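You operate a simulated robot arm through the tools that you are given. There is no shell and no other tool.

You are at the controls of a simulated robot arm. One attempt, no reset.

TASK
Mix the paint that the note names, at its speed, then switch off.
Fine: Seat the jar in the cup, swing the arm over it, set the dial, switch on and watch till the colour is even.
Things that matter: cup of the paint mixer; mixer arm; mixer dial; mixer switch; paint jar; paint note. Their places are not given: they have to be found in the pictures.

The check looks at the end state, three seconds after you hand in, the way a careful person would. Anything else that was tipped, shoved, dropped, spilled or broken makes it a failure.

THE ROBOT
A 7-joint arm with a two-finger parallel gripper, fixed in place. Base frame: the origin is at the foot of the arm, x ahead of it, y to its left, z up. Lengths are in cm, angles in degrees, forces in N, time in s.
Its first joint turns from -149.0 to 149.0 degrees. Payload 3.43 kg.
The TCP is the grasp point between the finger pads, 3 cm short of the fingertips. In the tool frame z runs along the fingers and y along their closing line. Largest opening 9.4 cm; finger width 2.8, thickness 1; the body of the gripper, 5 by 9.6 cm, starts 5.5 cm behind the TCP.
Orientation is that of the tool frame in the base frame, as a unit quaternion [x, y, z, w]. With the fingers straight down and closing along the base's y, the tool's x points along the base's -x, its y along +y and its z along -z.

THE INTERFACE
- The arm moves only by the tool servo_tool. Its argument "plan" is a list that holds one entry, the list of rows, each a list of 7 numbers: the shift along the tool's x, y, z in mm, then the turn, a rotation vector about the tool's x, y, z in degrees, then the opening in per cent of the stroke, from 0 (shut) to 100 (fully open). In form: [[[dx, dy, dz, wx, wy, wz, gripper], ...]]. A call has 1 to 20 rows; each row is the pose to reach, as a shift and turn from the pose commanded when the call began, along the tool's axes at that moment. Each row takes 0.2 s and may step no farther than 5 cm and 8.6 degrees from the row before; otherwise, or with a gripper value out of range, the whole call is refused. Where a pose cannot be reached the arm comes as near as it can. A force on the tool above 40 N (or 10 N above the force at the start of the call, whichever is more), or a blocked arm, ends the call early, and 0.2 s more pass. The fingers move at their own pace (about 4.5 cm/s each) and stop on an object; they squeeze with about 41 N. The grip force told is the motor's: it shows also when the fingers shut on nothing. Time passes only in rows, and 0.2 s behind the last, so rows that repeat a pose let the fingers close. It gives the time, the measured TCP pose, the force on the tool (base axes), the opening and the grip force at its end, in the units of the frame above (readings bear some noise), with the torque about the TCP (base axes, N m) and any sound that the robot's microphone picked up.
- Cameras (640 x 400 px; columns grow to the right, rows downward): "scene" is fixed at [22.02, 64.86, 135.47]; the picture's right is [0.59, -0.81, 0.00], its down [-0.66, -0.47, -0.59] and it looks along [0.48, 0.34, -0.81] (base axes); focal length 261 px, centre (320, 200). "wrist" rides on the gripper at [7.6, 1.4, -10.3] in the tool frame; the picture's right is [-0.18, 0.98, 0.00], its down [-0.75, -0.14, -0.64] and it looks along [-0.63, -0.12, 0.77] (tool axes); focal length 243 px, centre (320, 200).
- camera(camera): a new picture of that camera. It takes no simulated time.
- locate(camera, pixels): for up to 12 pixels [column, row] of the newest picture of that camera ("zoom" is the newest enlarged one), the place [x, y, z] in the base frame of the surface seen there, good to about 0.2 cm. It takes no simulated time.
- enlarge(camera, box): a new picture of the part [left, top, right, bottom] of that camera's present view, enlarged. It takes no simulated time.
- close_job(): hands the job in; it is judged then, once.

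Leave the gripper open and the arm clear of the work at the hand-in unless told otherwise.

The tools are called after "Call:" by a JSON object that holds its "op" and its "data". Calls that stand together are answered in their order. servo_tool: Moves the arm, as the interface text tells. Its arguments: {"type":"object","properties":{"plan":{"type":"array"}},"required":["plan"]} The other tools are called the same way: camera (camera) takes a picture; locate (camera, pixels) gives the place of the surface under pixels of a picture; enlarge (camera, box) takes an enlarged picture of a part of a camera's view; close_job () hands the job in.

At the start:

```text
time_s: 0.0
tool_pos: [64.13, 75.17, 107.63]
ee_rot: [0.0, 1.0, 0.0, 0.0]
contact_force: [0.1, -0.9, -0.5]
moment: [-0.01, -0.01, -0.04]
opening: 9.4
finger_force: 0.1
```

scene: 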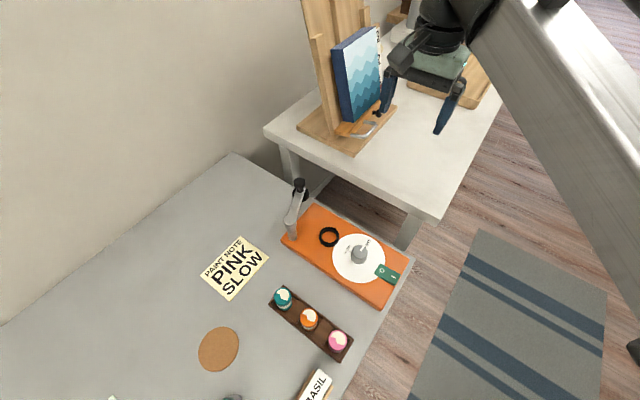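
wrist: 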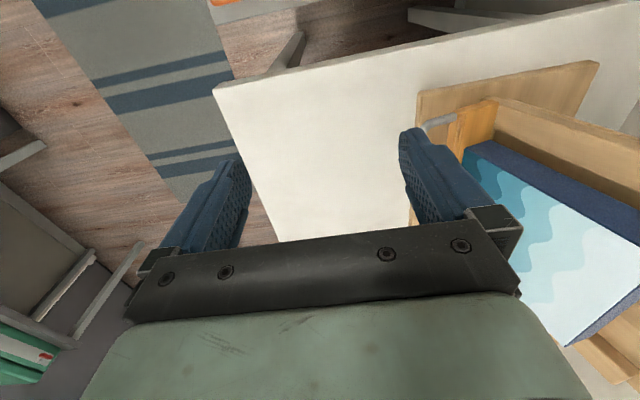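

The note at (235,268) reads "PINK SLOW". The mixer is the orange plate near (345,255), and the jars are in a rack near (310,320). I'll enlarge both areas for detail.

Call:
{"op": "enlarge", "data": {"camera": "scene", "box": [260, 170, 420, 310]}}

Call:
{"op": "locate", "data": {"camera": "scene", "pixels": [[329, 237], [358, 258], [388, 273], [300, 190], [292, 232], [338, 341], [310, 319], [284, 297], [235, 268], [310, 350], [403, 262], [384, 300]]}}

```text
2.86 times, centred on (340, 240) of scene
```

zoom: 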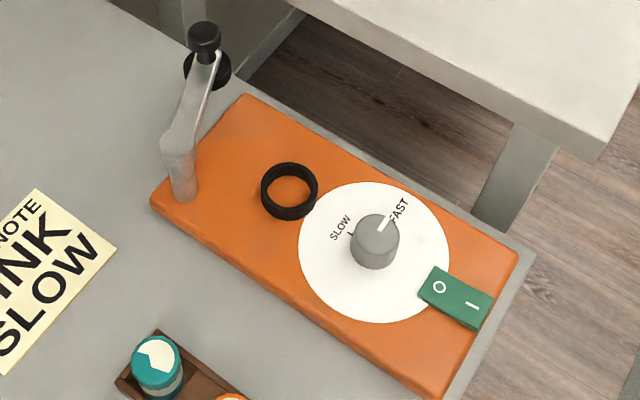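

```text
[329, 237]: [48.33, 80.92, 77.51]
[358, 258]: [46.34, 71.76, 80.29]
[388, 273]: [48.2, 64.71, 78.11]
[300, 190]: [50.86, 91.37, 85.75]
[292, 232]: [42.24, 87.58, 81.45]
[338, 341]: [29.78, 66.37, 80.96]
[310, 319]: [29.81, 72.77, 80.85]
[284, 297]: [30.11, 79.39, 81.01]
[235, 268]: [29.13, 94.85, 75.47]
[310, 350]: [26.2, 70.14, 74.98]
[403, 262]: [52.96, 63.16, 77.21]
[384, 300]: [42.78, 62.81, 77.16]
```

Next I'll take closer pictures of the mixer arm, dial, switch and jars.

Call:
{"op": "enlarge", "data": {"camera": "scene", "box": [275, 170, 345, 250]}}

Call:
{"op": "enlarge", "data": {"camera": "scene", "box": [325, 225, 415, 310]}}

Call:
{"op": "enlarge", "data": {"camera": "scene", "box": [255, 275, 375, 375]}}

Call:
{"op": "enlarge", "data": {"camera": "scene", "box": [190, 225, 290, 310]}}

```text
5.00 times, centred on (310, 210) of scene
```

zoom: 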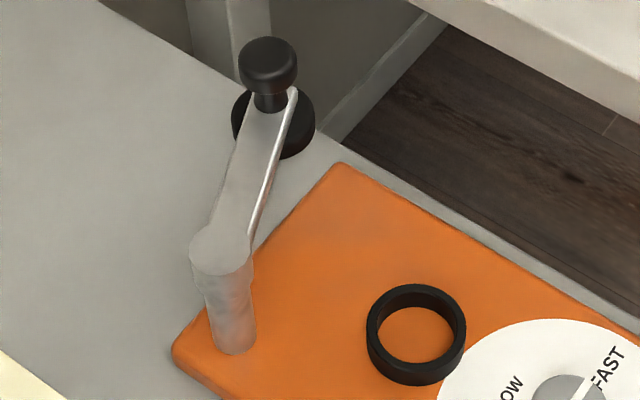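

```text
4.71 times, centred on (370, 268) of scene
```

zoom: 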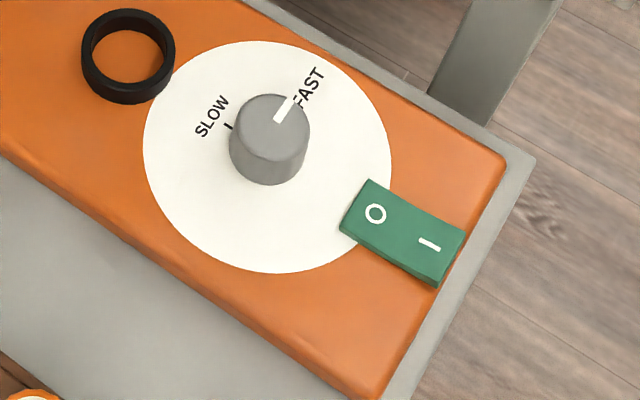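

```text
4.00 times, centred on (315, 325) of scene
```

zoom: 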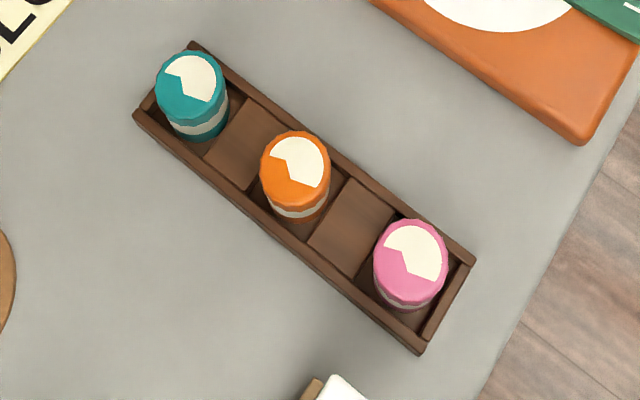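

```text
4.71 times, centred on (240, 268) of scene
```

zoom: 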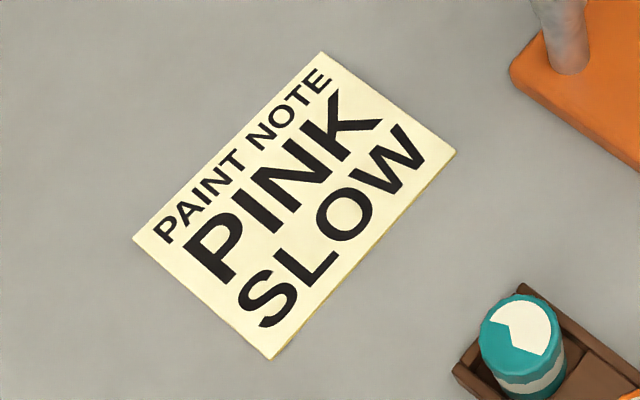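

I'll enlarge the pink jar and measure its edges.

Call:
{"op": "enlarge", "data": {"camera": "scene", "box": [315, 320, 365, 365]}}

```text
8.89 times, centred on (340, 342) of scene
```

zoom: 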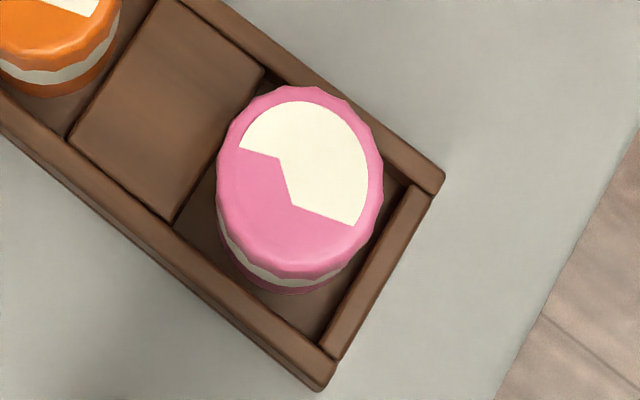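

Call:
{"op": "locate", "data": {"camera": "zoom", "pixels": [[300, 92], [222, 180], [378, 190], [292, 270], [300, 180], [405, 163], [375, 270], [230, 285], [170, 100], [210, 240], [395, 200], [265, 275]]}}

Call:
{"op": "enlarge", "data": {"camera": "scene", "box": [275, 170, 345, 250]}}

```text
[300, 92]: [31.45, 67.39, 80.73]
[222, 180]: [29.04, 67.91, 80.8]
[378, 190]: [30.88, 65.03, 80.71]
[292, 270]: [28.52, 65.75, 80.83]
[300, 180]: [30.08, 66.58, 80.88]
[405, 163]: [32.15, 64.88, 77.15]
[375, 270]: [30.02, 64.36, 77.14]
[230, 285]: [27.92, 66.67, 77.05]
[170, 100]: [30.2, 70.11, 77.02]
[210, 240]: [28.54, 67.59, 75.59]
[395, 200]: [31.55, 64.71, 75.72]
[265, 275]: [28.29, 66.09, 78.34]
```

```text
5.00 times, centred on (310, 210) of scene
```

zoom: 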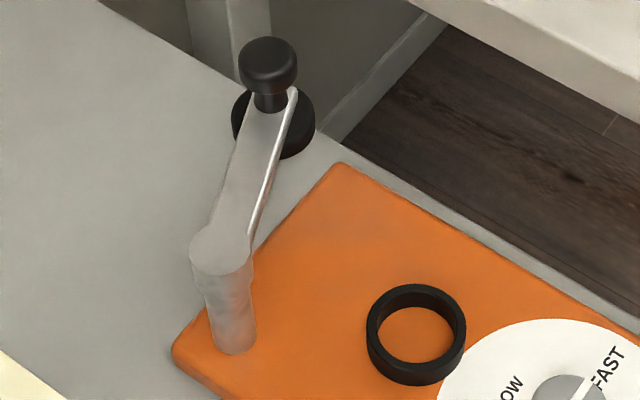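

Call:
{"op": "locate", "data": {"camera": "zoom", "pixels": [[269, 55], [264, 105], [240, 125], [305, 125], [220, 248], [235, 340], [250, 180], [375, 335], [460, 325], [418, 287], [415, 378], [418, 335]]}}

Call:
{"op": "enlarge", "data": {"camera": "scene", "box": [325, 225, 415, 310]}}

```text
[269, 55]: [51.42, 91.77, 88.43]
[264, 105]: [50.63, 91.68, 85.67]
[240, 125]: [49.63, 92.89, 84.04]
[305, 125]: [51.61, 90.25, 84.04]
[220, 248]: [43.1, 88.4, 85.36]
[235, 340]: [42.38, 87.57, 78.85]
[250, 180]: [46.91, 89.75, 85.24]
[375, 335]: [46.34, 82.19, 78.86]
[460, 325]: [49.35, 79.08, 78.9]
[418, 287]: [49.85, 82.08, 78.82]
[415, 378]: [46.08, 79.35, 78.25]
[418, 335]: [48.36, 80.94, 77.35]
```

```text
4.71 times, centred on (370, 268) of scene
```

zoom: 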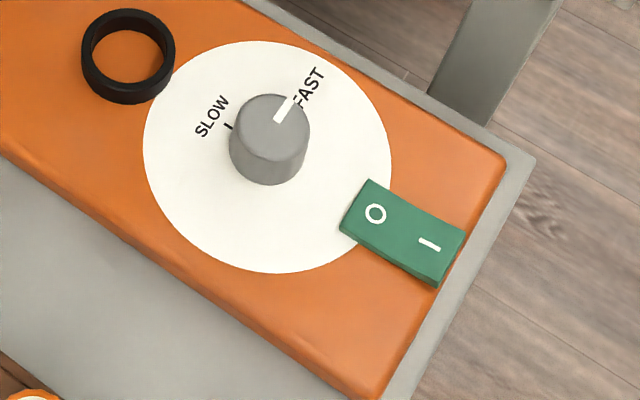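

I'll measure the dial and switch points on this zoomed picture.

Call:
{"op": "locate", "data": {"camera": "zoom", "pixels": [[270, 120], [232, 130], [309, 130], [270, 95], [266, 152], [270, 175], [376, 213], [430, 243], [403, 230], [212, 117], [310, 88], [284, 110]]}}

Call:
{"op": "enlarge", "data": {"camera": "scene", "box": [345, 235, 405, 285]}}

Call:
{"op": "enlarge", "data": {"camera": "scene", "box": [260, 0, 500, 170]}}

Call:
{"op": "locate", "data": {"camera": "scene", "pixels": [[333, 50], [350, 118], [380, 30], [310, 0], [330, 150], [440, 217], [265, 128], [390, 110], [380, 90], [318, 385], [230, 398], [218, 350]]}}

```text
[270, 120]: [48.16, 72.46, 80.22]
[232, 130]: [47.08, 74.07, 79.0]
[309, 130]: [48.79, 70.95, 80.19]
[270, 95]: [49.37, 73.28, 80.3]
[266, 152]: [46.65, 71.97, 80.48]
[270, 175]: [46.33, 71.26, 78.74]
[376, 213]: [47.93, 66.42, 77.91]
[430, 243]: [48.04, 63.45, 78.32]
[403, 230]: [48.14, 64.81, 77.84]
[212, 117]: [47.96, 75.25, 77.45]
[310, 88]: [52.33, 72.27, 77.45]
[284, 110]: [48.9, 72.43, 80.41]
```

```text
8.00 times, centred on (375, 260) of scene
```

zoom: 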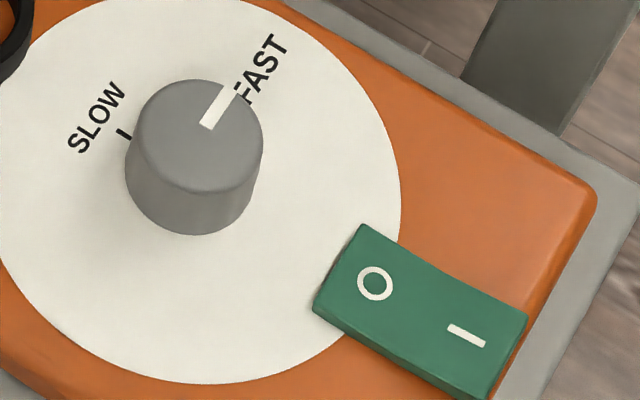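

```text
2.35 times, centred on (380, 85) of scene
```

zoom: 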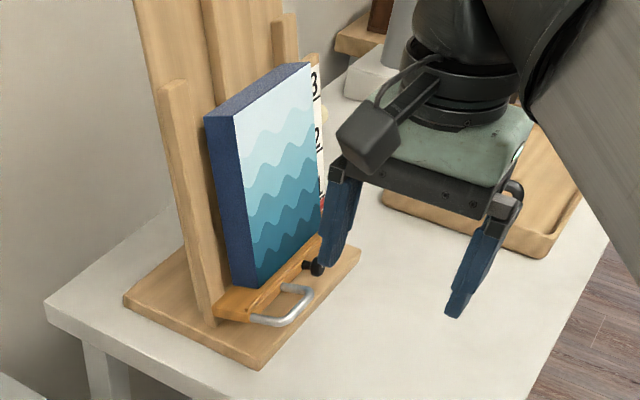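

```text
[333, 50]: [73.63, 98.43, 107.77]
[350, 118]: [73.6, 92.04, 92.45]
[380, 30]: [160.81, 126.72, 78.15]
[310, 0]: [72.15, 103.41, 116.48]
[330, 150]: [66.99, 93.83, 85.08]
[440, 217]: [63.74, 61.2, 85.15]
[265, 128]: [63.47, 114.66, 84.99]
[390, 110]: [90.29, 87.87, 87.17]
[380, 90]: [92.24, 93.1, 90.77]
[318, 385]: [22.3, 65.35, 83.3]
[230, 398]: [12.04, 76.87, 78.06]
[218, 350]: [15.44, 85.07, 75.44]
```

I read pink at slow speed. The pink jar's axis is near (30.0, 66.5) with its top at z 80.85. The cup is near (48.0, 80.7), the dial near (47.9, 72.5), the switch near (48, 65), and the arm knob near (51.4, 91.8). I'll move above the pink jar, staying high, with the opening cut to about 5.6 cm.

Call:
{"op": "servo_tool", "data": {"plan": [[[34, -9, 0, 0, 0, 0, 60], [68, -17, 0, 0, 0, 0, 60], [102, -26, 0, 0, 0, 0, 60], [136, -35, 0, 0, 0, 0, 60], [171, -43, 10, 0, 0, 0, 60], [205, -52, 30, 0, 0, 0, 60], [239, -61, 50, 0, 0, 0, 60], [273, -69, 70, 0, 0, 0, 60], [307, -78, 90, 0, 0, 0, 60], [341, -87, 110, 0, 0, 0, 60], [341, -87, 126, 0, 0, 0, 60], [341, -87, 126, 0, 0, 0, 60]]]}}

Call:
{"op": "camera", "data": {"camera": "wrist"}}

Call:
{"op": "camera", "data": {"camera": "scene"}}

```text
time_s: 2.6
tool_pos: [30.26, 66.41, 95.04]
ee_rot: [0.0, 1.0, 0.0, 0.0]
contact_force: [0.8, 0.0, -0.3]
moment: [0.01, -0.01, 0.0]
opening: 5.63
finger_force: 0.1
```

```text
taken
```

wrist: 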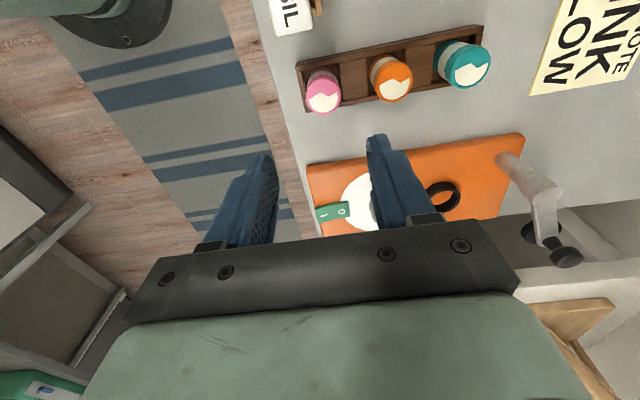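

```text
taken
```

scene: 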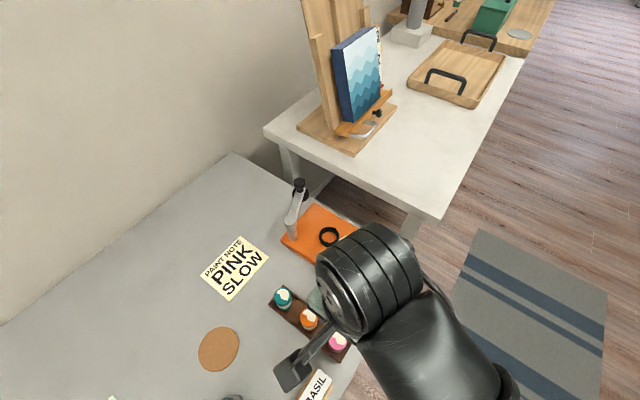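

The gripper is above the jar, and the wrist view shows the pink jar at (323,92). I'll measure it from this side as well.

Call:
{"op": "enlarge", "data": {"camera": "wrist", "box": [280, 40, 400, 130]}}

```text
4.44 times, centred on (340, 85) of wrist
```

zoom: 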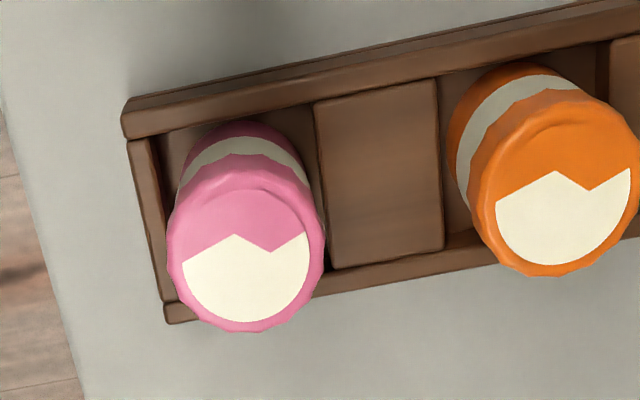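

Call:
{"op": "locate", "data": {"camera": "zoom", "pixels": [[175, 262], [318, 245], [255, 325], [235, 190], [245, 258], [190, 200], [310, 190], [245, 128], [137, 120], [183, 312], [330, 280], [170, 180]]}}

```text
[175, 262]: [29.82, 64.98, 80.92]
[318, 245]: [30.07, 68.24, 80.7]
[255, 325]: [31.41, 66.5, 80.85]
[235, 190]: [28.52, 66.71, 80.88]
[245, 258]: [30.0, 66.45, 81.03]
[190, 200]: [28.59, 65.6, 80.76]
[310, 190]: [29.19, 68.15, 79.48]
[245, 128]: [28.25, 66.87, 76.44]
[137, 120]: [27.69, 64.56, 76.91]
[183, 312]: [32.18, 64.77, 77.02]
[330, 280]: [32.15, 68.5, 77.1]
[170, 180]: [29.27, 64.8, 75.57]
```

The jar axis is at (29.95, 66.58) with its top at 80.85, and the fingers fit between the jars. I'll lower to TCP z 80.6, which leaves the tips just above the rack walls at 77.1, without gripping yet.

Call:
{"op": "servo_tool", "data": {"plan": [[[1, 1, 30, 0, 0, 0, 60], [1, 1, 60, 0, 0, 0, 60], [1, 1, 90, 0, 0, 0, 60], [1, 1, 110, 0, 0, 0, 60], [1, 1, 125, 0, 0, 0, 60], [1, 1, 135, 0, 0, 0, 60], [1, 1, 144, 0, 0, 0, 60], [1, 1, 144, 0, 0, 0, 60]]]}}

Call:
{"op": "camera", "data": {"camera": "wrist"}}

```text
time_s: 4.4
tool_pos: [30.1, 66.42, 80.77]
ee_rot: [0.0, 1.0, 0.0, 0.0]
contact_force: [-0.2, 0.3, 0.9]
moment: [0.0, -0.02, 0.04]
opening: 5.61
finger_force: 0.1
```

```text
taken
```

wrist: 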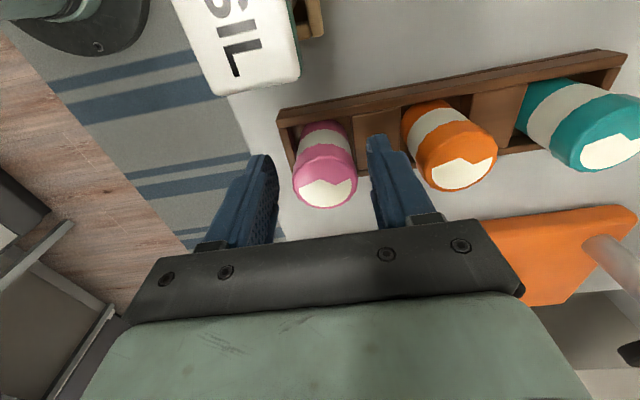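

The jar sits between the fingers. Closing on it now.

Call:
{"op": "servo_tool", "data": {"plan": [[[0, 0, 0, 0, 0, 0, 45], [0, 0, 0, 0, 0, 0, 38], [0, 0, 0, 0, 0, 0, 30], [0, 0, 0, 0, 0, 0, 20], [0, 0, 0, 0, 0, 0, 20]]]}}

Call:
{"op": "enlarge", "data": {"camera": "wrist", "box": [220, 90, 440, 240]}}

```text
time_s: 5.6
tool_pos: [30.05, 66.43, 80.86]
ee_rot: [0.0, 1.0, 0.002, 0.0]
contact_force: [1.4, 7.6, 2.3]
moment: [0.25, -0.06, 0.02]
opening: 3.38
finger_force: 41.2
```

```text
2.67 times, centred on (330, 165) of wrist
```

zoom: 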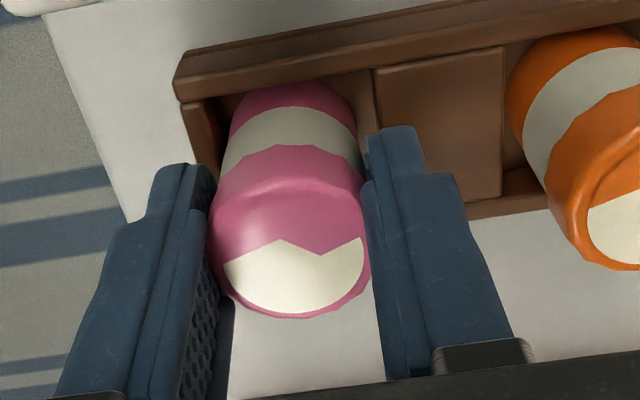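

It is gripped at 3.38 cm with 41 N. I'll lift straight up gently and check that the rack stays put.

Call:
{"op": "servo_tool", "data": {"plan": [[[0, 0, -5, 0, 0, 0, 20], [0, 0, -10, 0, 0, 0, 20], [0, 0, -20, 0, 0, 0, 20], [0, 0, -35, 0, 0, 0, 20], [0, 0, -60, 0, 0, 0, 20], [0, 0, -90, 0, 0, 0, 20], [0, 0, -120, 0, 0, 0, 20], [0, 0, -120, 0, 0, 0, 20]]]}}

Call:
{"op": "camera", "data": {"camera": "wrist"}}

Call:
{"op": "camera", "data": {"camera": "scene"}}

```text
time_s: 7.4
tool_pos: [30.06, 66.57, 92.8]
ee_rot: [0.001, 1.0, 0.0, 0.0]
contact_force: [0.1, -0.7, -1.2]
moment: [0.0, -0.01, -0.04]
opening: 3.37
finger_force: 40.4
```

```text
taken
```

wrist: 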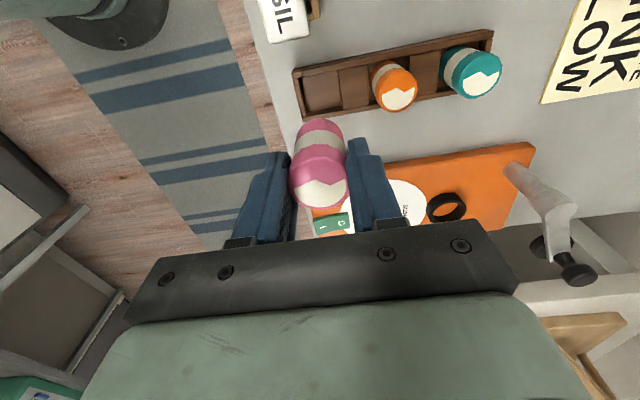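

```text
taken
```

scene: 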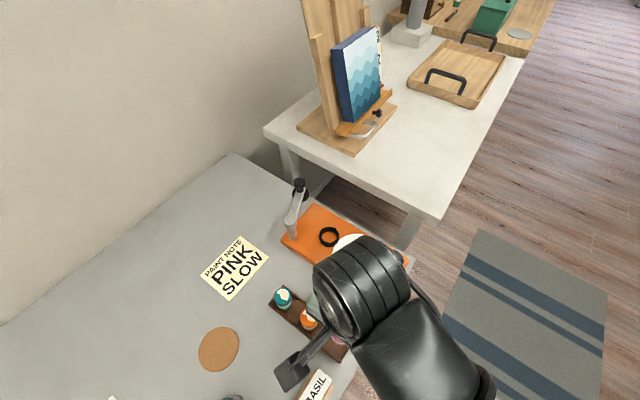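

The jar is lifted and the rack has not moved. I'll measure the cup ring and the held jar from the wrist view.

Call:
{"op": "enlarge", "data": {"camera": "wrist", "box": [390, 170, 500, 240]}}

Call:
{"op": "locate", "data": {"camera": "wrist", "pixels": [[320, 190], [320, 205], [292, 182], [347, 176], [319, 160], [325, 140], [320, 172]]}}

```text
5.71 times, centred on (445, 205) of wrist
```

zoom: 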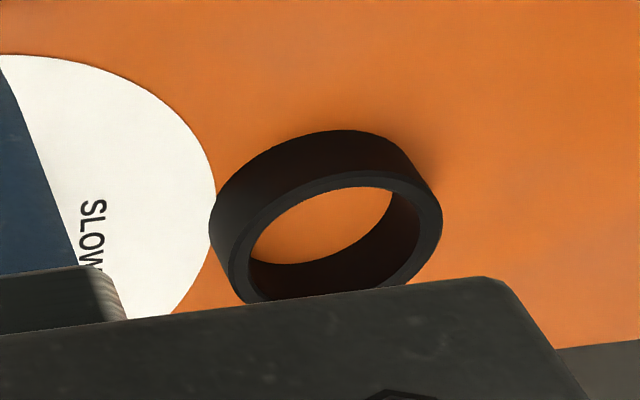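

```text
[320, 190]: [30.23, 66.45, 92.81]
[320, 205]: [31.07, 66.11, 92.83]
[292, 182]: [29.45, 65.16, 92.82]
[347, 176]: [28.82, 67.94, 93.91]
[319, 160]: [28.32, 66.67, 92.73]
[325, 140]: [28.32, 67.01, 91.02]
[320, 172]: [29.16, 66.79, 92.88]
```

Keeping z near 95, I'll move above the cup at about (48.0, 80.7) and look down at it.

Call:
{"op": "servo_tool", "data": {"plan": [[[-20, 16, -10, 0, 0, 0, 20], [-45, 35, -20, 0, 0, 0, 20], [-75, 59, -20, 0, 0, 0, 20], [-105, 82, -20, 0, 0, 0, 20], [-135, 106, -20, 0, 0, 0, 20], [-160, 126, -20, 0, 0, 0, 20], [-175, 137, -20, 0, 0, 0, 20], [-180, 141, -20, 0, 0, 0, 20], [-180, 141, -20, 0, 0, 0, 20], [-180, 141, -20, 0, 0, 0, 20]]]}}

Call:
{"op": "camera", "data": {"camera": "wrist"}}

Call:
{"op": "camera", "data": {"camera": "scene"}}

```text
time_s: 9.6
tool_pos: [48.13, 80.54, 94.62]
ee_rot: [-0.001, 1.0, 0.0, 0.0]
contact_force: [0.7, -0.2, -0.3]
moment: [-0.02, -0.02, -0.01]
opening: 3.34
finger_force: 41.2
```

```text
taken
```

wrist: 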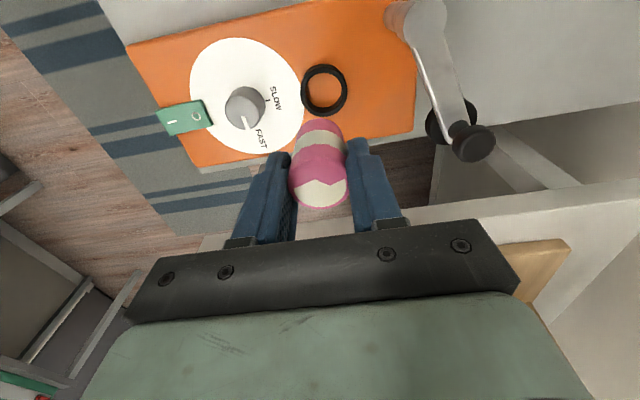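

```text
taken
```

scene: 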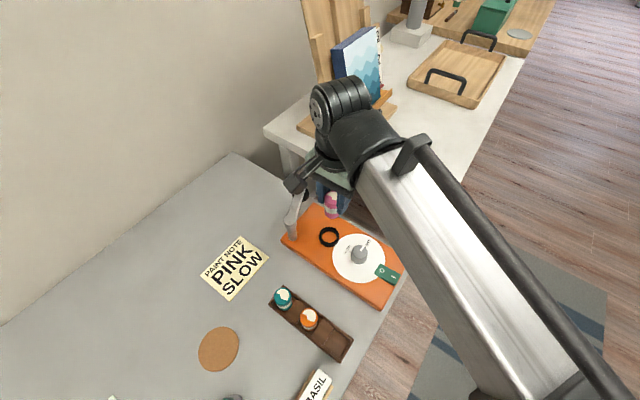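

The view is clear. The ring is at (324,90) and the dial and arm are both visible. I'll enlarge and measure the ring, and the dial as well.

Call:
{"op": "enlarge", "data": {"camera": "wrist", "box": [280, 50, 370, 130]}}

```text
5.00 times, centred on (325, 90) of wrist
```

zoom: 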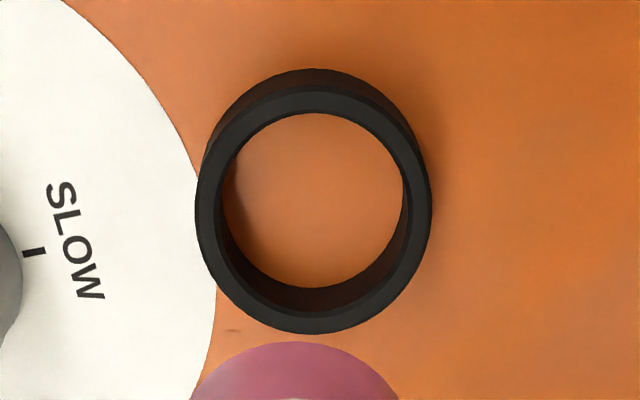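

Call:
{"op": "locate", "data": {"camera": "zoom", "pixels": [[208, 205], [421, 205], [313, 102], [313, 320], [233, 140], [393, 132], [240, 280], [392, 282], [315, 200], [300, 365], [250, 385], [345, 385]]}}

Call:
{"op": "enlarge", "data": {"camera": "wrist", "box": [280, 110, 360, 215]}}

```text
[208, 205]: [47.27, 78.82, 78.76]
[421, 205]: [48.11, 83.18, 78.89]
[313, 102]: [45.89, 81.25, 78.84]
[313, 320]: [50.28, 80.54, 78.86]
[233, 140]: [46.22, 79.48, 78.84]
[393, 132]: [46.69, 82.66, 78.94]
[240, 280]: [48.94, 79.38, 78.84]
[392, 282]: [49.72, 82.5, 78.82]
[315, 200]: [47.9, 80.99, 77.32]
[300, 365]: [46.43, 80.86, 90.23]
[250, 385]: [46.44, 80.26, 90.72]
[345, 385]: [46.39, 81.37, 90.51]
```

```text
3.81 times, centred on (320, 162) of wrist
```

zoom: 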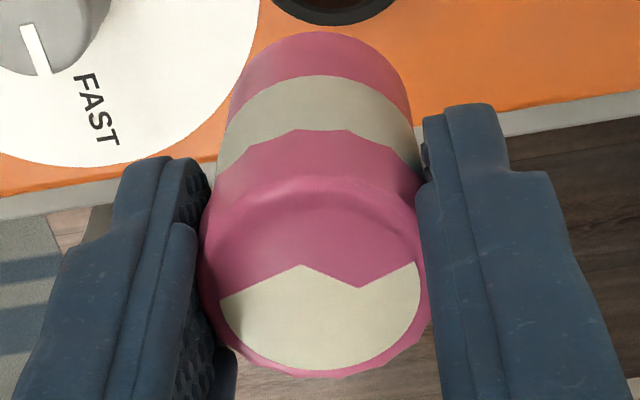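

Call:
{"op": "locate", "data": {"camera": "zoom", "pixels": [[206, 262], [424, 262], [315, 370], [312, 185], [314, 275], [320, 40], [240, 100], [405, 95], [222, 150], [412, 140], [260, 300], [380, 320]]}}

```text
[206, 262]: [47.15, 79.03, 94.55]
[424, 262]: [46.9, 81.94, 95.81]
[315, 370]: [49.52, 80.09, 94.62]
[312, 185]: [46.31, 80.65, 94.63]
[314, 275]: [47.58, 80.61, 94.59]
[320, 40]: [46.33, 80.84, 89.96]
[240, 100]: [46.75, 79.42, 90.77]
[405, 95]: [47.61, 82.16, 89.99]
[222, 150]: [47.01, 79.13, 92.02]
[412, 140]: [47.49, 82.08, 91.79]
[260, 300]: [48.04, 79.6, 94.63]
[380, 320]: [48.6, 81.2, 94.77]
```

The wrist view puts the ring at about (47.95, 80.95) and the jar axis at (47.95, 80.55). I'll cross-check the ring from the scene camera.

Call:
{"op": "enlarge", "data": {"camera": "scene", "box": [309, 222, 349, 252]}}

```text
13.33 times, centred on (329, 237) of scene
```

zoom: 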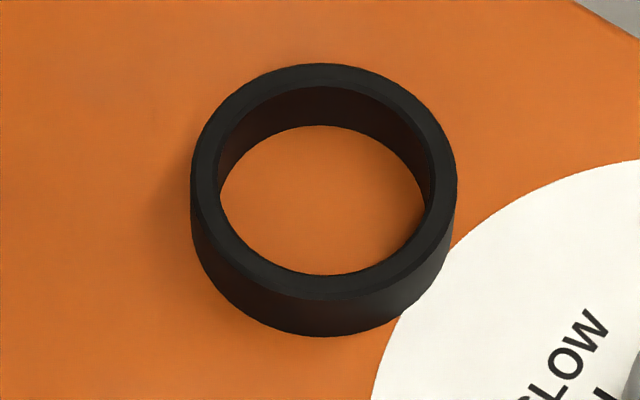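

Call:
{"op": "locate", "data": {"camera": "zoom", "pixels": [[204, 180], [445, 180], [323, 75], [323, 287], [240, 104], [410, 104], [240, 262], [405, 262], [323, 185]]}}

```text
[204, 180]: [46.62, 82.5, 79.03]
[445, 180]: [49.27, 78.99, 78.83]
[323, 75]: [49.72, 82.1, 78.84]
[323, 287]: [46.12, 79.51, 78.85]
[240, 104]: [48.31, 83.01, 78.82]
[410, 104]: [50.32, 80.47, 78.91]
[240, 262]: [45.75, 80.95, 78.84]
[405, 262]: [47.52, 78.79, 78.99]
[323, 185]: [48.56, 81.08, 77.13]
```

Averaging the two views, the ring centre is about (47.95, 80.87). I'll shift the jar +3 mm in y, descend to just above the ring, and look.

Call:
{"op": "servo_tool", "data": {"plan": [[[0, 3, 15, 0, 0, 0, 20], [0, 3, 40, 0, 0, 0, 20], [0, 3, 65, 0, 0, 0, 20], [0, 3, 85, 0, 0, 0, 20], [0, 3, 95, 0, 0, 0, 20], [0, 3, 97, 0, 0, 0, 20], [0, 3, 97, 0, 0, 0, 20]]]}}

Call:
{"op": "enlarge", "data": {"camera": "wrist", "box": [260, 70, 380, 220]}}

Call:
{"op": "enlarge", "data": {"camera": "scene", "box": [290, 190, 370, 260]}}

```text
time_s: 11.2
tool_pos: [47.95, 80.92, 85.04]
ee_rot: [0.0, 1.0, 0.0, 0.0]
contact_force: [0.3, -0.1, -1.0]
moment: [-0.01, -0.04, 0.02]
opening: 3.37
finger_force: 40.9
```

```text
2.67 times, centred on (320, 145) of wrist
```

zoom: 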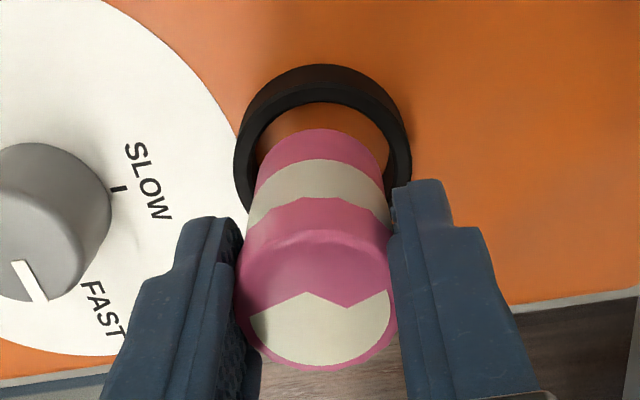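

```text
5.71 times, centred on (330, 225) of scene
```

zoom: 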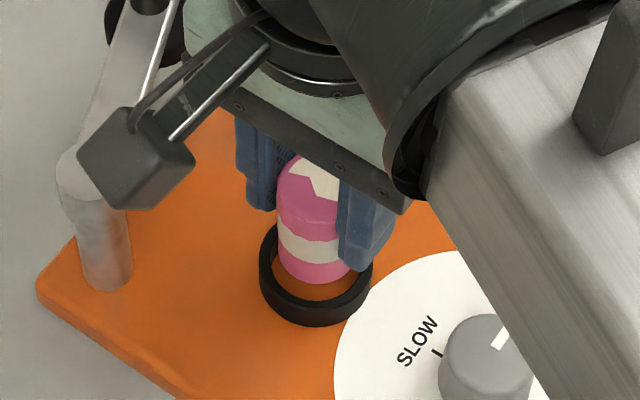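

The jar looks centred over the ring in both views. I'll lower it slowly into the cup.

Call:
{"op": "servo_tool", "data": {"plan": [[[0, 0, 6, 0, 0, 0, 20], [0, 0, 11, 0, 0, 0, 20], [0, 0, 15, 0, 0, 0, 20], [0, 0, 19, 0, 0, 0, 20], [0, 0, 22, 0, 0, 0, 20], [0, 0, 24, 0, 0, 0, 20], [0, 0, 24, 0, 0, 0, 20]]]}}

Call:
{"op": "enlarge", "data": {"camera": "wrist", "box": [260, 70, 380, 220]}}

Call:
{"op": "enlarge", "data": {"camera": "scene", "box": [290, 190, 370, 260]}}

```text
time_s: 12.8
tool_pos: [47.93, 80.94, 82.73]
ee_rot: [-0.001, 1.0, 0.0, 0.001]
contact_force: [-0.6, 0.1, -1.0]
moment: [0.01, 0.0, 0.02]
opening: 3.38
finger_force: 41.4
```

```text
2.67 times, centred on (320, 145) of wrist
```

zoom: 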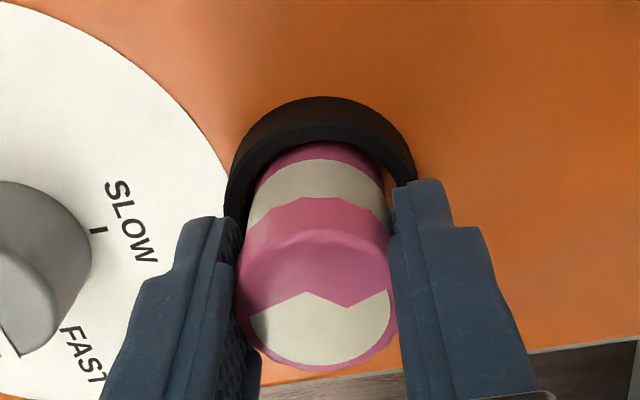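

```text
5.71 times, centred on (330, 225) of scene
```

zoom: 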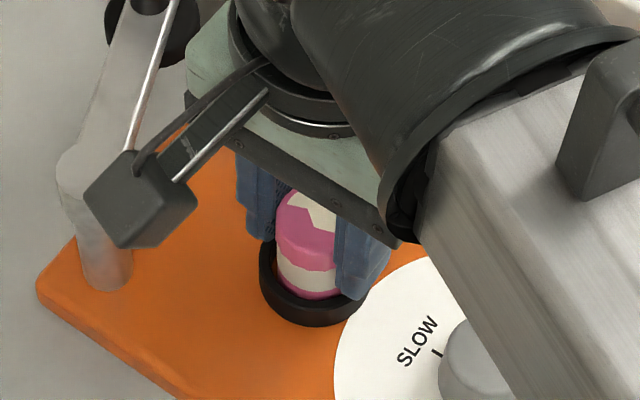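

The jar is inside the ring with no contact force yet. I'll lower the last millimetres and watch the force.

Call:
{"op": "servo_tool", "data": {"plan": [[[0, 0, 1, 0, 0, 0, 20], [0, 0, 2, 0, 0, 0, 20], [0, 0, 3, 0, 0, 0, 20], [0, 0, 3, 0, 0, 0, 20]]]}}

```text
time_s: 13.8
tool_pos: [48.07, 80.95, 82.58]
ee_rot: [0.0, 1.0, 0.001, 0.0]
contact_force: [-0.9, -0.1, 15.3]
moment: [-0.04, 0.09, 0.02]
opening: 3.38
finger_force: 41.2
```

There is 15 N upward, so the jar is on the cup floor. I'll ease up 1.5 mm and open partway.

Call:
{"op": "servo_tool", "data": {"plan": [[[0, 0, -1.5, 0, 0, 0, 20], [0, 0, -1.5, 0, 0, 0, 35], [0, 0, -1.5, 0, 0, 0, 42], [0, 0, -1.5, 0, 0, 0, 52], [0, 0, -1.5, 0, 0, 0, 60], [0, 0, -1.5, 0, 0, 0, 60]]]}}

Call:
{"op": "enlarge", "data": {"camera": "wrist", "box": [260, 70, 380, 220]}}

```text
time_s: 15.2
tool_pos: [47.96, 80.83, 82.53]
ee_rot: [0.0, 1.0, 0.0, 0.001]
contact_force: [-0.8, -0.3, 0.4]
moment: [-0.01, 0.01, 0.02]
opening: 5.63
finger_force: 0.0
```

```text
2.67 times, centred on (320, 145) of wrist
```

zoom: 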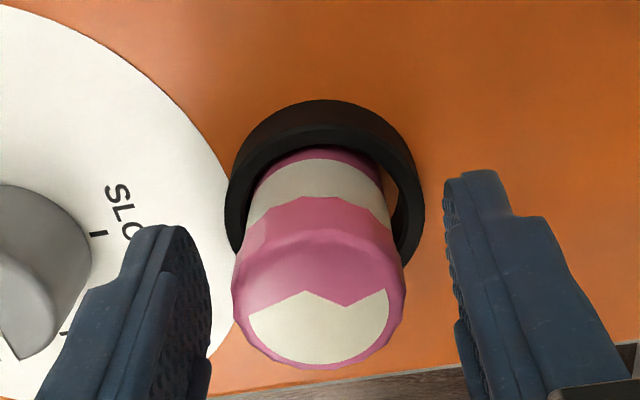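

The jar is seated upright. I'll lift straight up clear of it, then close the fingers so they can push the mixer arm.

Call:
{"op": "servo_tool", "data": {"plan": [[[0, 0, -10, 0, 0, 0, 60], [0, 0, -30, 0, 0, 0, 60], [0, 0, -60, 0, 0, 0, 60], [0, 0, -95, 0, 0, 0, 60], [0, 0, -130, 0, 0, 0, 40], [0, 0, -160, 0, 0, 0, 20], [0, 0, -176, 0, 0, 0, 0], [0, 0, -176, 0, 0, 0, 0], [0, 0, -176, 0, 0, 0, 0]]]}}

Call:
{"op": "camera", "data": {"camera": "wrist"}}

Call:
{"op": "enlarge", "data": {"camera": "wrist", "box": [380, 0, 500, 170]}}

Call:
{"op": "camera", "data": {"camera": "scene"}}

```text
time_s: 17.2
tool_pos: [47.96, 81.05, 100.06]
ee_rot: [0.0, 1.0, 0.0, 0.0]
contact_force: [0.6, -0.7, 0.2]
moment: [0.0, -0.02, 0.01]
opening: 0.01
finger_force: 32.9
```

```text
taken
```

wrist: 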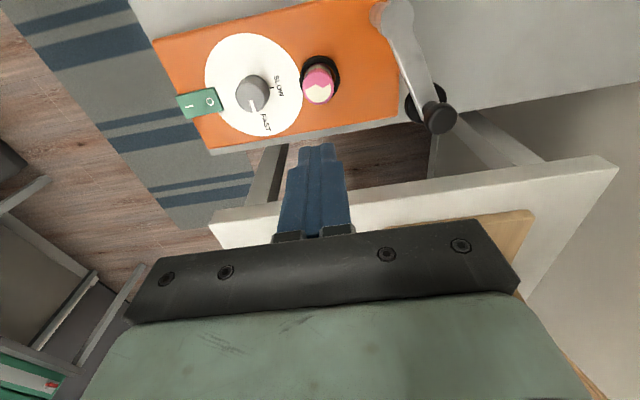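

```text
2.35 times, centred on (440, 85) of wrist
```

zoom: 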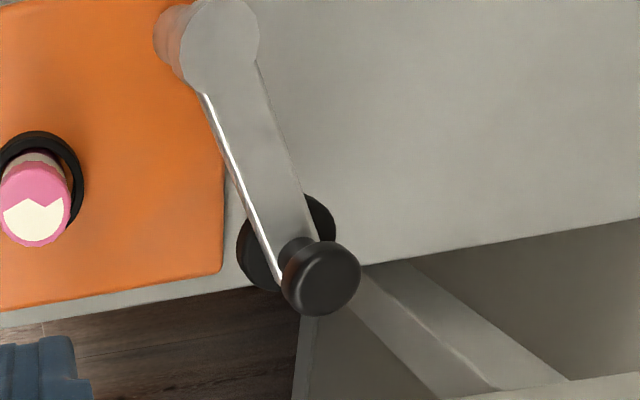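

```text
taken
```

scene: 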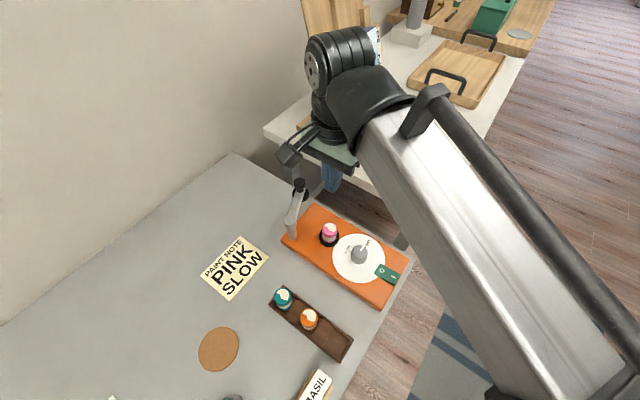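

Call:
{"op": "locate", "data": {"camera": "zoom", "pixels": [[325, 278], [290, 285], [355, 275], [290, 265], [298, 252], [255, 265], [325, 215], [222, 45], [245, 150], [285, 150], [230, 160], [300, 310]]}}

```text
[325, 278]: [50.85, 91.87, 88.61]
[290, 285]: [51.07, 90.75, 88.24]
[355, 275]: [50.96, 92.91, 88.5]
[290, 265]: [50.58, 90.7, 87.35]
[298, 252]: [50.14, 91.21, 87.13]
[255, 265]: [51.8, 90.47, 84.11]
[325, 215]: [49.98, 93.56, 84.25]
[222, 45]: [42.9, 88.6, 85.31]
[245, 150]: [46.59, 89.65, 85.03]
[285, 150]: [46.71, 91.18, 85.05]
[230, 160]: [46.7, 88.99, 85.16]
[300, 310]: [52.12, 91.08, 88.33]
```

The jar stands in the ring. The arm knob is at (50.95, 91.85) with its top at z 88.5, and the pivot is at about (43.0, 88.4). That is beyond vertical reach, so I'll tilt the fingers outward by 20° while moving high to a point behind the knob, about (49.6, 94.8, 100).

Call:
{"op": "servo_tool", "data": {"plan": [[[-2, 15, 0, -4.4, -2.35, 0, 0], [-4, 30, 0, -8.8, -4.7, 0, 0], [-6, 50, 0, -13.2, -7.05, 0, 0], [-9, 75, 0, -17.6, -9.4, 0, 0], [-12, 100, 0, -17.6, -9.4, 0, 0], [-15, 120, 0, -17.6, -9.4, 0, 0], [-17, 138, 0, -17.6, -9.4, 0, 0], [-17, 138, 0, -17.6, -9.4, 0, 0], [-17, 138, 0, -17.6, -9.4, 0, 0]]]}}

Call:
{"op": "camera", "data": {"camera": "wrist"}}

Call:
{"op": "camera", "data": {"camera": "scene"}}

```text
time_s: 19.2
tool_pos: [49.74, 94.55, 100.02]
ee_rot: [0.001, 0.985, 0.153, 0.082]
contact_force: [0.1, -0.6, -0.6]
moment: [0.01, 0.01, -0.03]
opening: 0.0
finger_force: 33.2
```

```text
taken
```

wrist: 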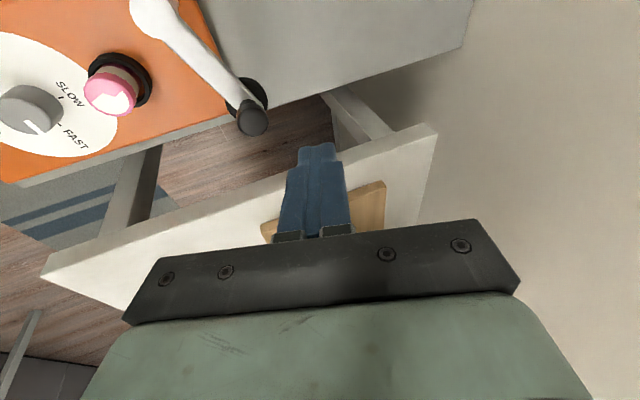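

```text
taken
```

scene: 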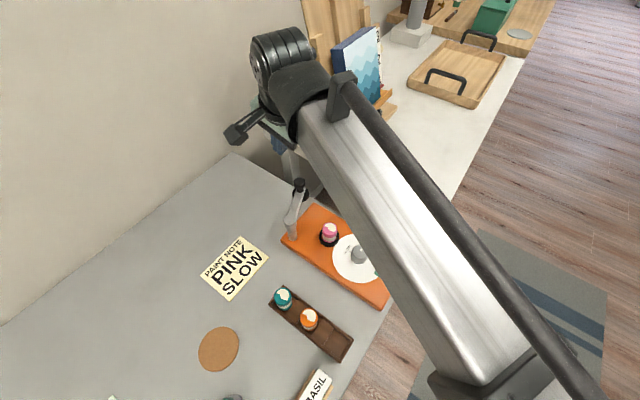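

The tilted pose is fully reached. I'll lower beside the knob on its far side to TCP z≈89.3, where the tips are about 1 cm above the arm bar, and check.

Call:
{"op": "servo_tool", "data": {"plan": [[[4.8, -9, 28, 0, 0, 0, 0], [9.6, -18.1, 56.4, 0, 0, 0, 0], [13.7, -25.6, 79.9, 0, 0, 0, 0], [16, -30, 94, 0, 0, 0, 0], [17.2, -32.3, 100.5, 0, 0, 0, 0], [17.2, -32.3, 100.5, 0, 0, 0, 0]]]}}

Call:
{"op": "camera", "data": {"camera": "wrist"}}

Call:
{"op": "enlarge", "data": {"camera": "scene", "box": [220, 100, 380, 260]}}

```text
time_s: 20.6
tool_pos: [49.63, 94.55, 89.28]
ee_rot: [0.0, 0.985, 0.153, 0.082]
contact_force: [0.0, 0.4, 0.3]
moment: [0.03, 0.0, 0.0]
opening: 0.0
finger_force: 32.6
```

```text
taken
```

wrist: 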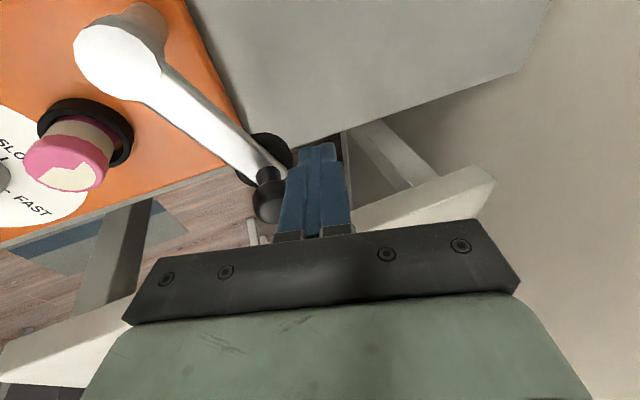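

```text
2.50 times, centred on (300, 180) of scene
```

zoom: 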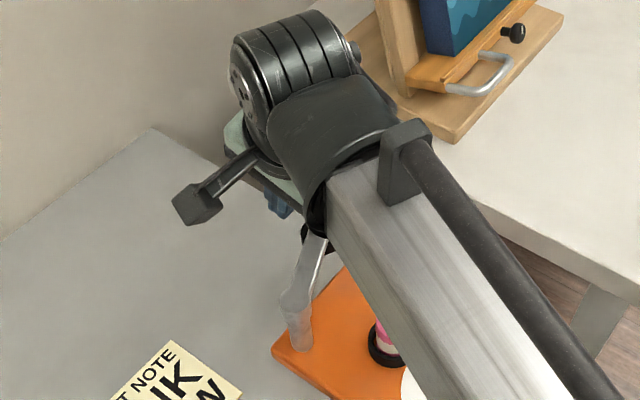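

The closed fingers sit just beyond the knob at (268,200), with nothing touched. I'll sweep the first part of the arc around the pivot, watching the force.

Call:
{"op": "servo_tool", "data": {"plan": [[[-5.9, -11, -2.5, 0, 0, 0, 0], [-8.9, -16.3, -3.7, 0, 0, 0, 0], [-11.8, -21.6, -4.9, 0, 0, 0, 0], [-14, -27.1, -6.3, 0, 0, 0, 0], [-16.1, -32.7, -7.7, 0, 0, 0, 0], [-17.9, -38.3, -9.2, 0, 0, 0, 0], [-19.7, -43.9, -10.7, 0, 0, 0, 0], [-19.7, -43.9, -10.7, 0, 0, 0, 0]]]}}

Call:
{"op": "camera", "data": {"camera": "wrist"}}

Call:
{"op": "enlarge", "data": {"camera": "scene", "box": [220, 100, 380, 260]}}

```text
time_s: 22.4
tool_pos: [51.63, 89.95, 89.56]
ee_rot: [0.001, 0.985, 0.151, 0.083]
contact_force: [0.4, 0.4, 0.3]
moment: [-0.04, 0.04, 0.0]
opening: 0.05
finger_force: 32.9
```

```text
taken
```

wrist: 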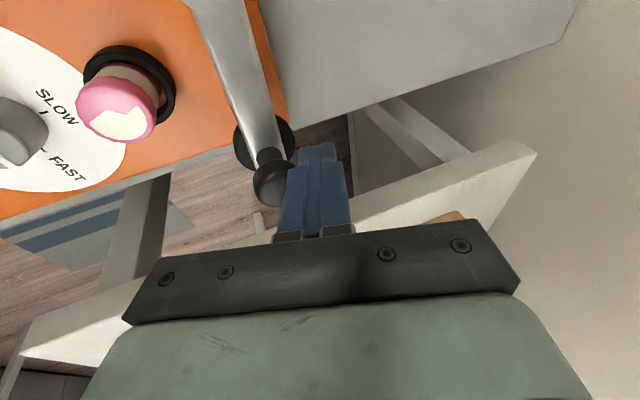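

```text
2.50 times, centred on (300, 180) of scene
```

zoom: 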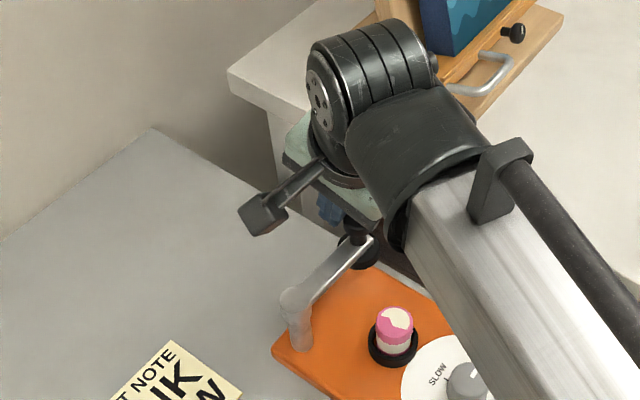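

The arm follows easily with the force near zero. I'll continue the sweep, stopping short of the cup.

Call:
{"op": "servo_tool", "data": {"plan": [[[-1, -5.7, -1.7, 0, 0, 0, 0], [-2, -11.5, -3.4, 0, 0, 0, 0], [-2.3, -17.3, -5.2, 0, 0, 0, 0], [-2.3, -23.1, -7.1, 0, 0, 0, 0], [-1.7, -28.8, -9, 0, 0, 0, 0], [-0.9, -34.5, -10.9, 0, 0, 0, 0], [0.5, -40, -13, 0, 0, 0, 0], [2.1, -45.6, -15, 0, 0, 0, 0], [4.4, -50.8, -17, 0, 0, 0, 0], [6.7, -56, -19.1, 0, 0, 0, 0], [6.7, -56, -19.1, 0, 0, 0, 0]]]}}

Call:
{"op": "camera", "data": {"camera": "wrist"}}

Call:
{"op": "enlarge", "data": {"camera": "scene", "box": [260, 160, 400, 270]}}

```text
time_s: 24.8
tool_pos: [50.73, 84.24, 89.4]
ee_rot: [-0.001, 0.985, 0.154, 0.082]
contact_force: [-3.2, 3.1, 1.1]
moment: [0.02, 0.05, -0.09]
opening: 0.01
finger_force: 33.1
```

```text
taken
```

wrist: 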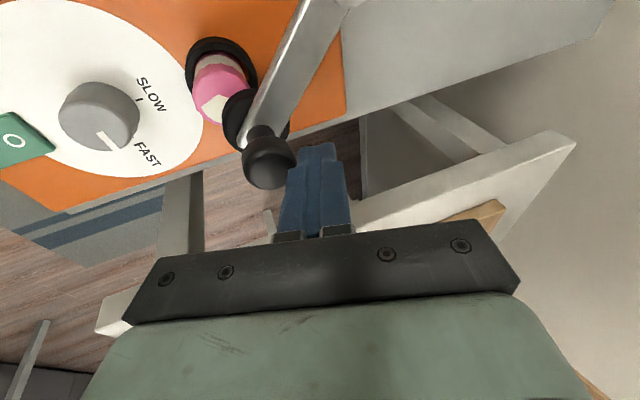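

```text
3.64 times, centred on (330, 215) of scene
```

zoom: 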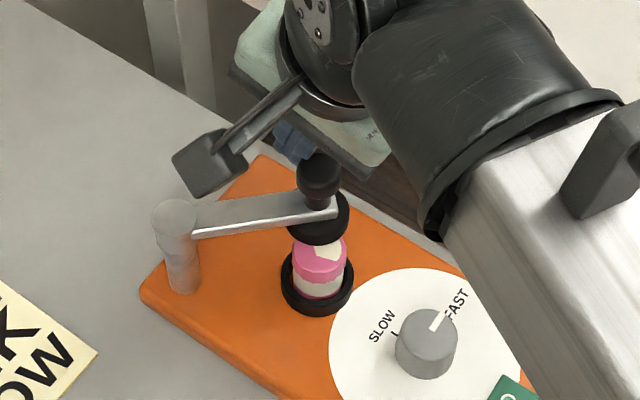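

The arm is nearly over the jar. I'll measure the knob and disk position to see how much is left.

Call:
{"op": "locate", "data": {"camera": "zoom", "pixels": [[320, 172], [320, 160], [302, 178], [338, 178], [293, 225], [345, 210], [320, 262], [318, 310], [175, 215], [318, 232]]}}

Call:
{"op": "locate", "data": {"camera": "wrist", "pixels": [[268, 165], [247, 165], [232, 125], [215, 85], [222, 60]]}}

```text
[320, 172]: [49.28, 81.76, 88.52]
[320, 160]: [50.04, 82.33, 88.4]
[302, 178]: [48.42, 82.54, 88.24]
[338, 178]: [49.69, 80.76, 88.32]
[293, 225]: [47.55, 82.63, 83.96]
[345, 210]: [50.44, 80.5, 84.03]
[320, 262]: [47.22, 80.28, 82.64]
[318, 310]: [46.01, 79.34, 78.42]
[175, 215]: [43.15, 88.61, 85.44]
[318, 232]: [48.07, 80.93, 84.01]
```

```text
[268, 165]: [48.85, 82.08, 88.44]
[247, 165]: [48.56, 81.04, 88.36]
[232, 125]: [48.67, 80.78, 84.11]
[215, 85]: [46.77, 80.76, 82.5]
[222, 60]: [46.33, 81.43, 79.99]
```

The knob is at about (49.1, 81.75), so roughly 9° remains to the cup centre at (47.95, 80.87). I'll push gently a bit further.

Call:
{"op": "servo_tool", "data": {"plan": [[[1.7, -2.6, -1.1, 0, 0, 0, 0], [3.3, -5.1, -2.2, 0, 0, 0, 0], [5, -7.7, -3.3, 0, 0, 0, 0], [6.5, -10.2, -4.4, 0, 0, 0, 0], [6.5, -10.2, -4.4, 0, 0, 0, 0]]]}}

Call:
{"op": "camera", "data": {"camera": "wrist"}}

Call:
{"op": "enlarge", "data": {"camera": "scene", "box": [260, 160, 400, 270]}}

Call:
{"op": "locate", "data": {"camera": "zoom", "pixels": [[320, 172], [175, 215], [300, 225], [345, 215], [318, 232], [315, 180], [310, 185]]}}

```text
time_s: 26.0
tool_pos: [50.08, 83.08, 89.44]
ee_rot: [-0.001, 0.985, 0.153, 0.082]
contact_force: [-0.1, -1.0, 0.8]
moment: [0.0, 0.01, 0.0]
opening: 0.02
finger_force: 32.8
```

```text
taken
```

wrist: 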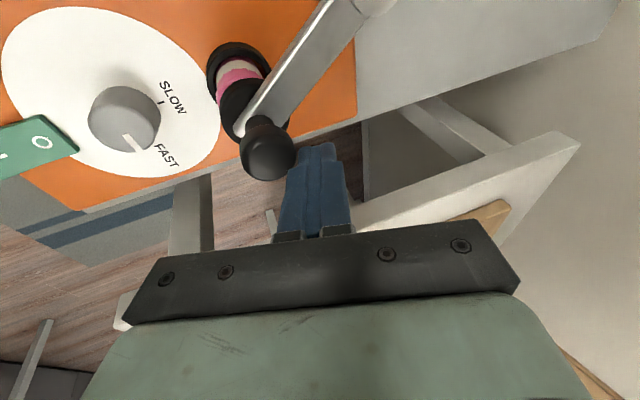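

```text
3.64 times, centred on (330, 215) of scene
```

zoom: 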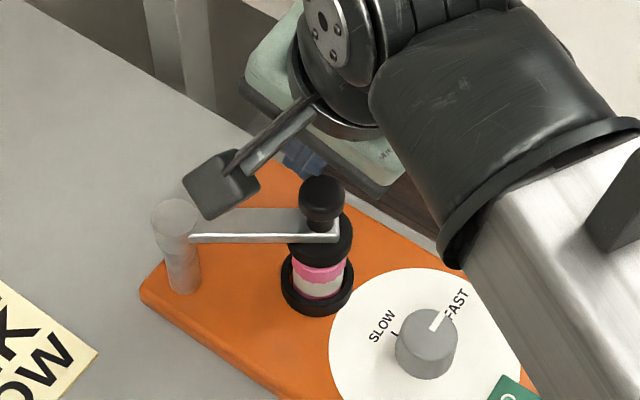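

```text
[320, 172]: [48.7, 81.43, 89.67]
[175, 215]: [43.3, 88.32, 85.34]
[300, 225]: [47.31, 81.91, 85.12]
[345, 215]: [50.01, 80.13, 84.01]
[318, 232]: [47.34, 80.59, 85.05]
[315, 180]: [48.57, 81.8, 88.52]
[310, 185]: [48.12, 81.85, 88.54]
```

Call:
{"op": "enlarge", "data": {"camera": "scene", "box": [305, 190, 355, 240]}}

```text
8.00 times, centred on (330, 215) of scene
```

zoom: 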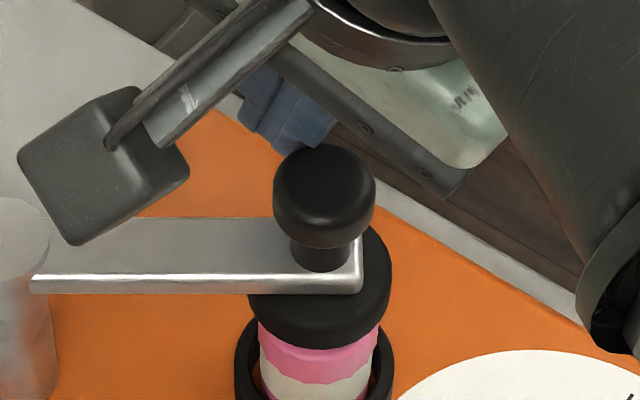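

Call:
{"op": "locate", "data": {"camera": "zoom", "pixels": [[325, 180], [278, 182], [371, 182], [325, 148], [325, 215], [260, 305], [388, 265], [320, 325], [375, 240], [300, 345], [360, 345]]}}

```text
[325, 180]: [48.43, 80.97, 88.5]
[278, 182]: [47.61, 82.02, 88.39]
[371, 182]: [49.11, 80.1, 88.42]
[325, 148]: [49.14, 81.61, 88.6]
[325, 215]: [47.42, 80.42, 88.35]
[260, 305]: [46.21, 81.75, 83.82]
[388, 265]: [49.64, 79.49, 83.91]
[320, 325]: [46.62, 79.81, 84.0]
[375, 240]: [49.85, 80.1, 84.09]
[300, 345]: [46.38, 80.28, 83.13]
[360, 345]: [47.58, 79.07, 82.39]
```

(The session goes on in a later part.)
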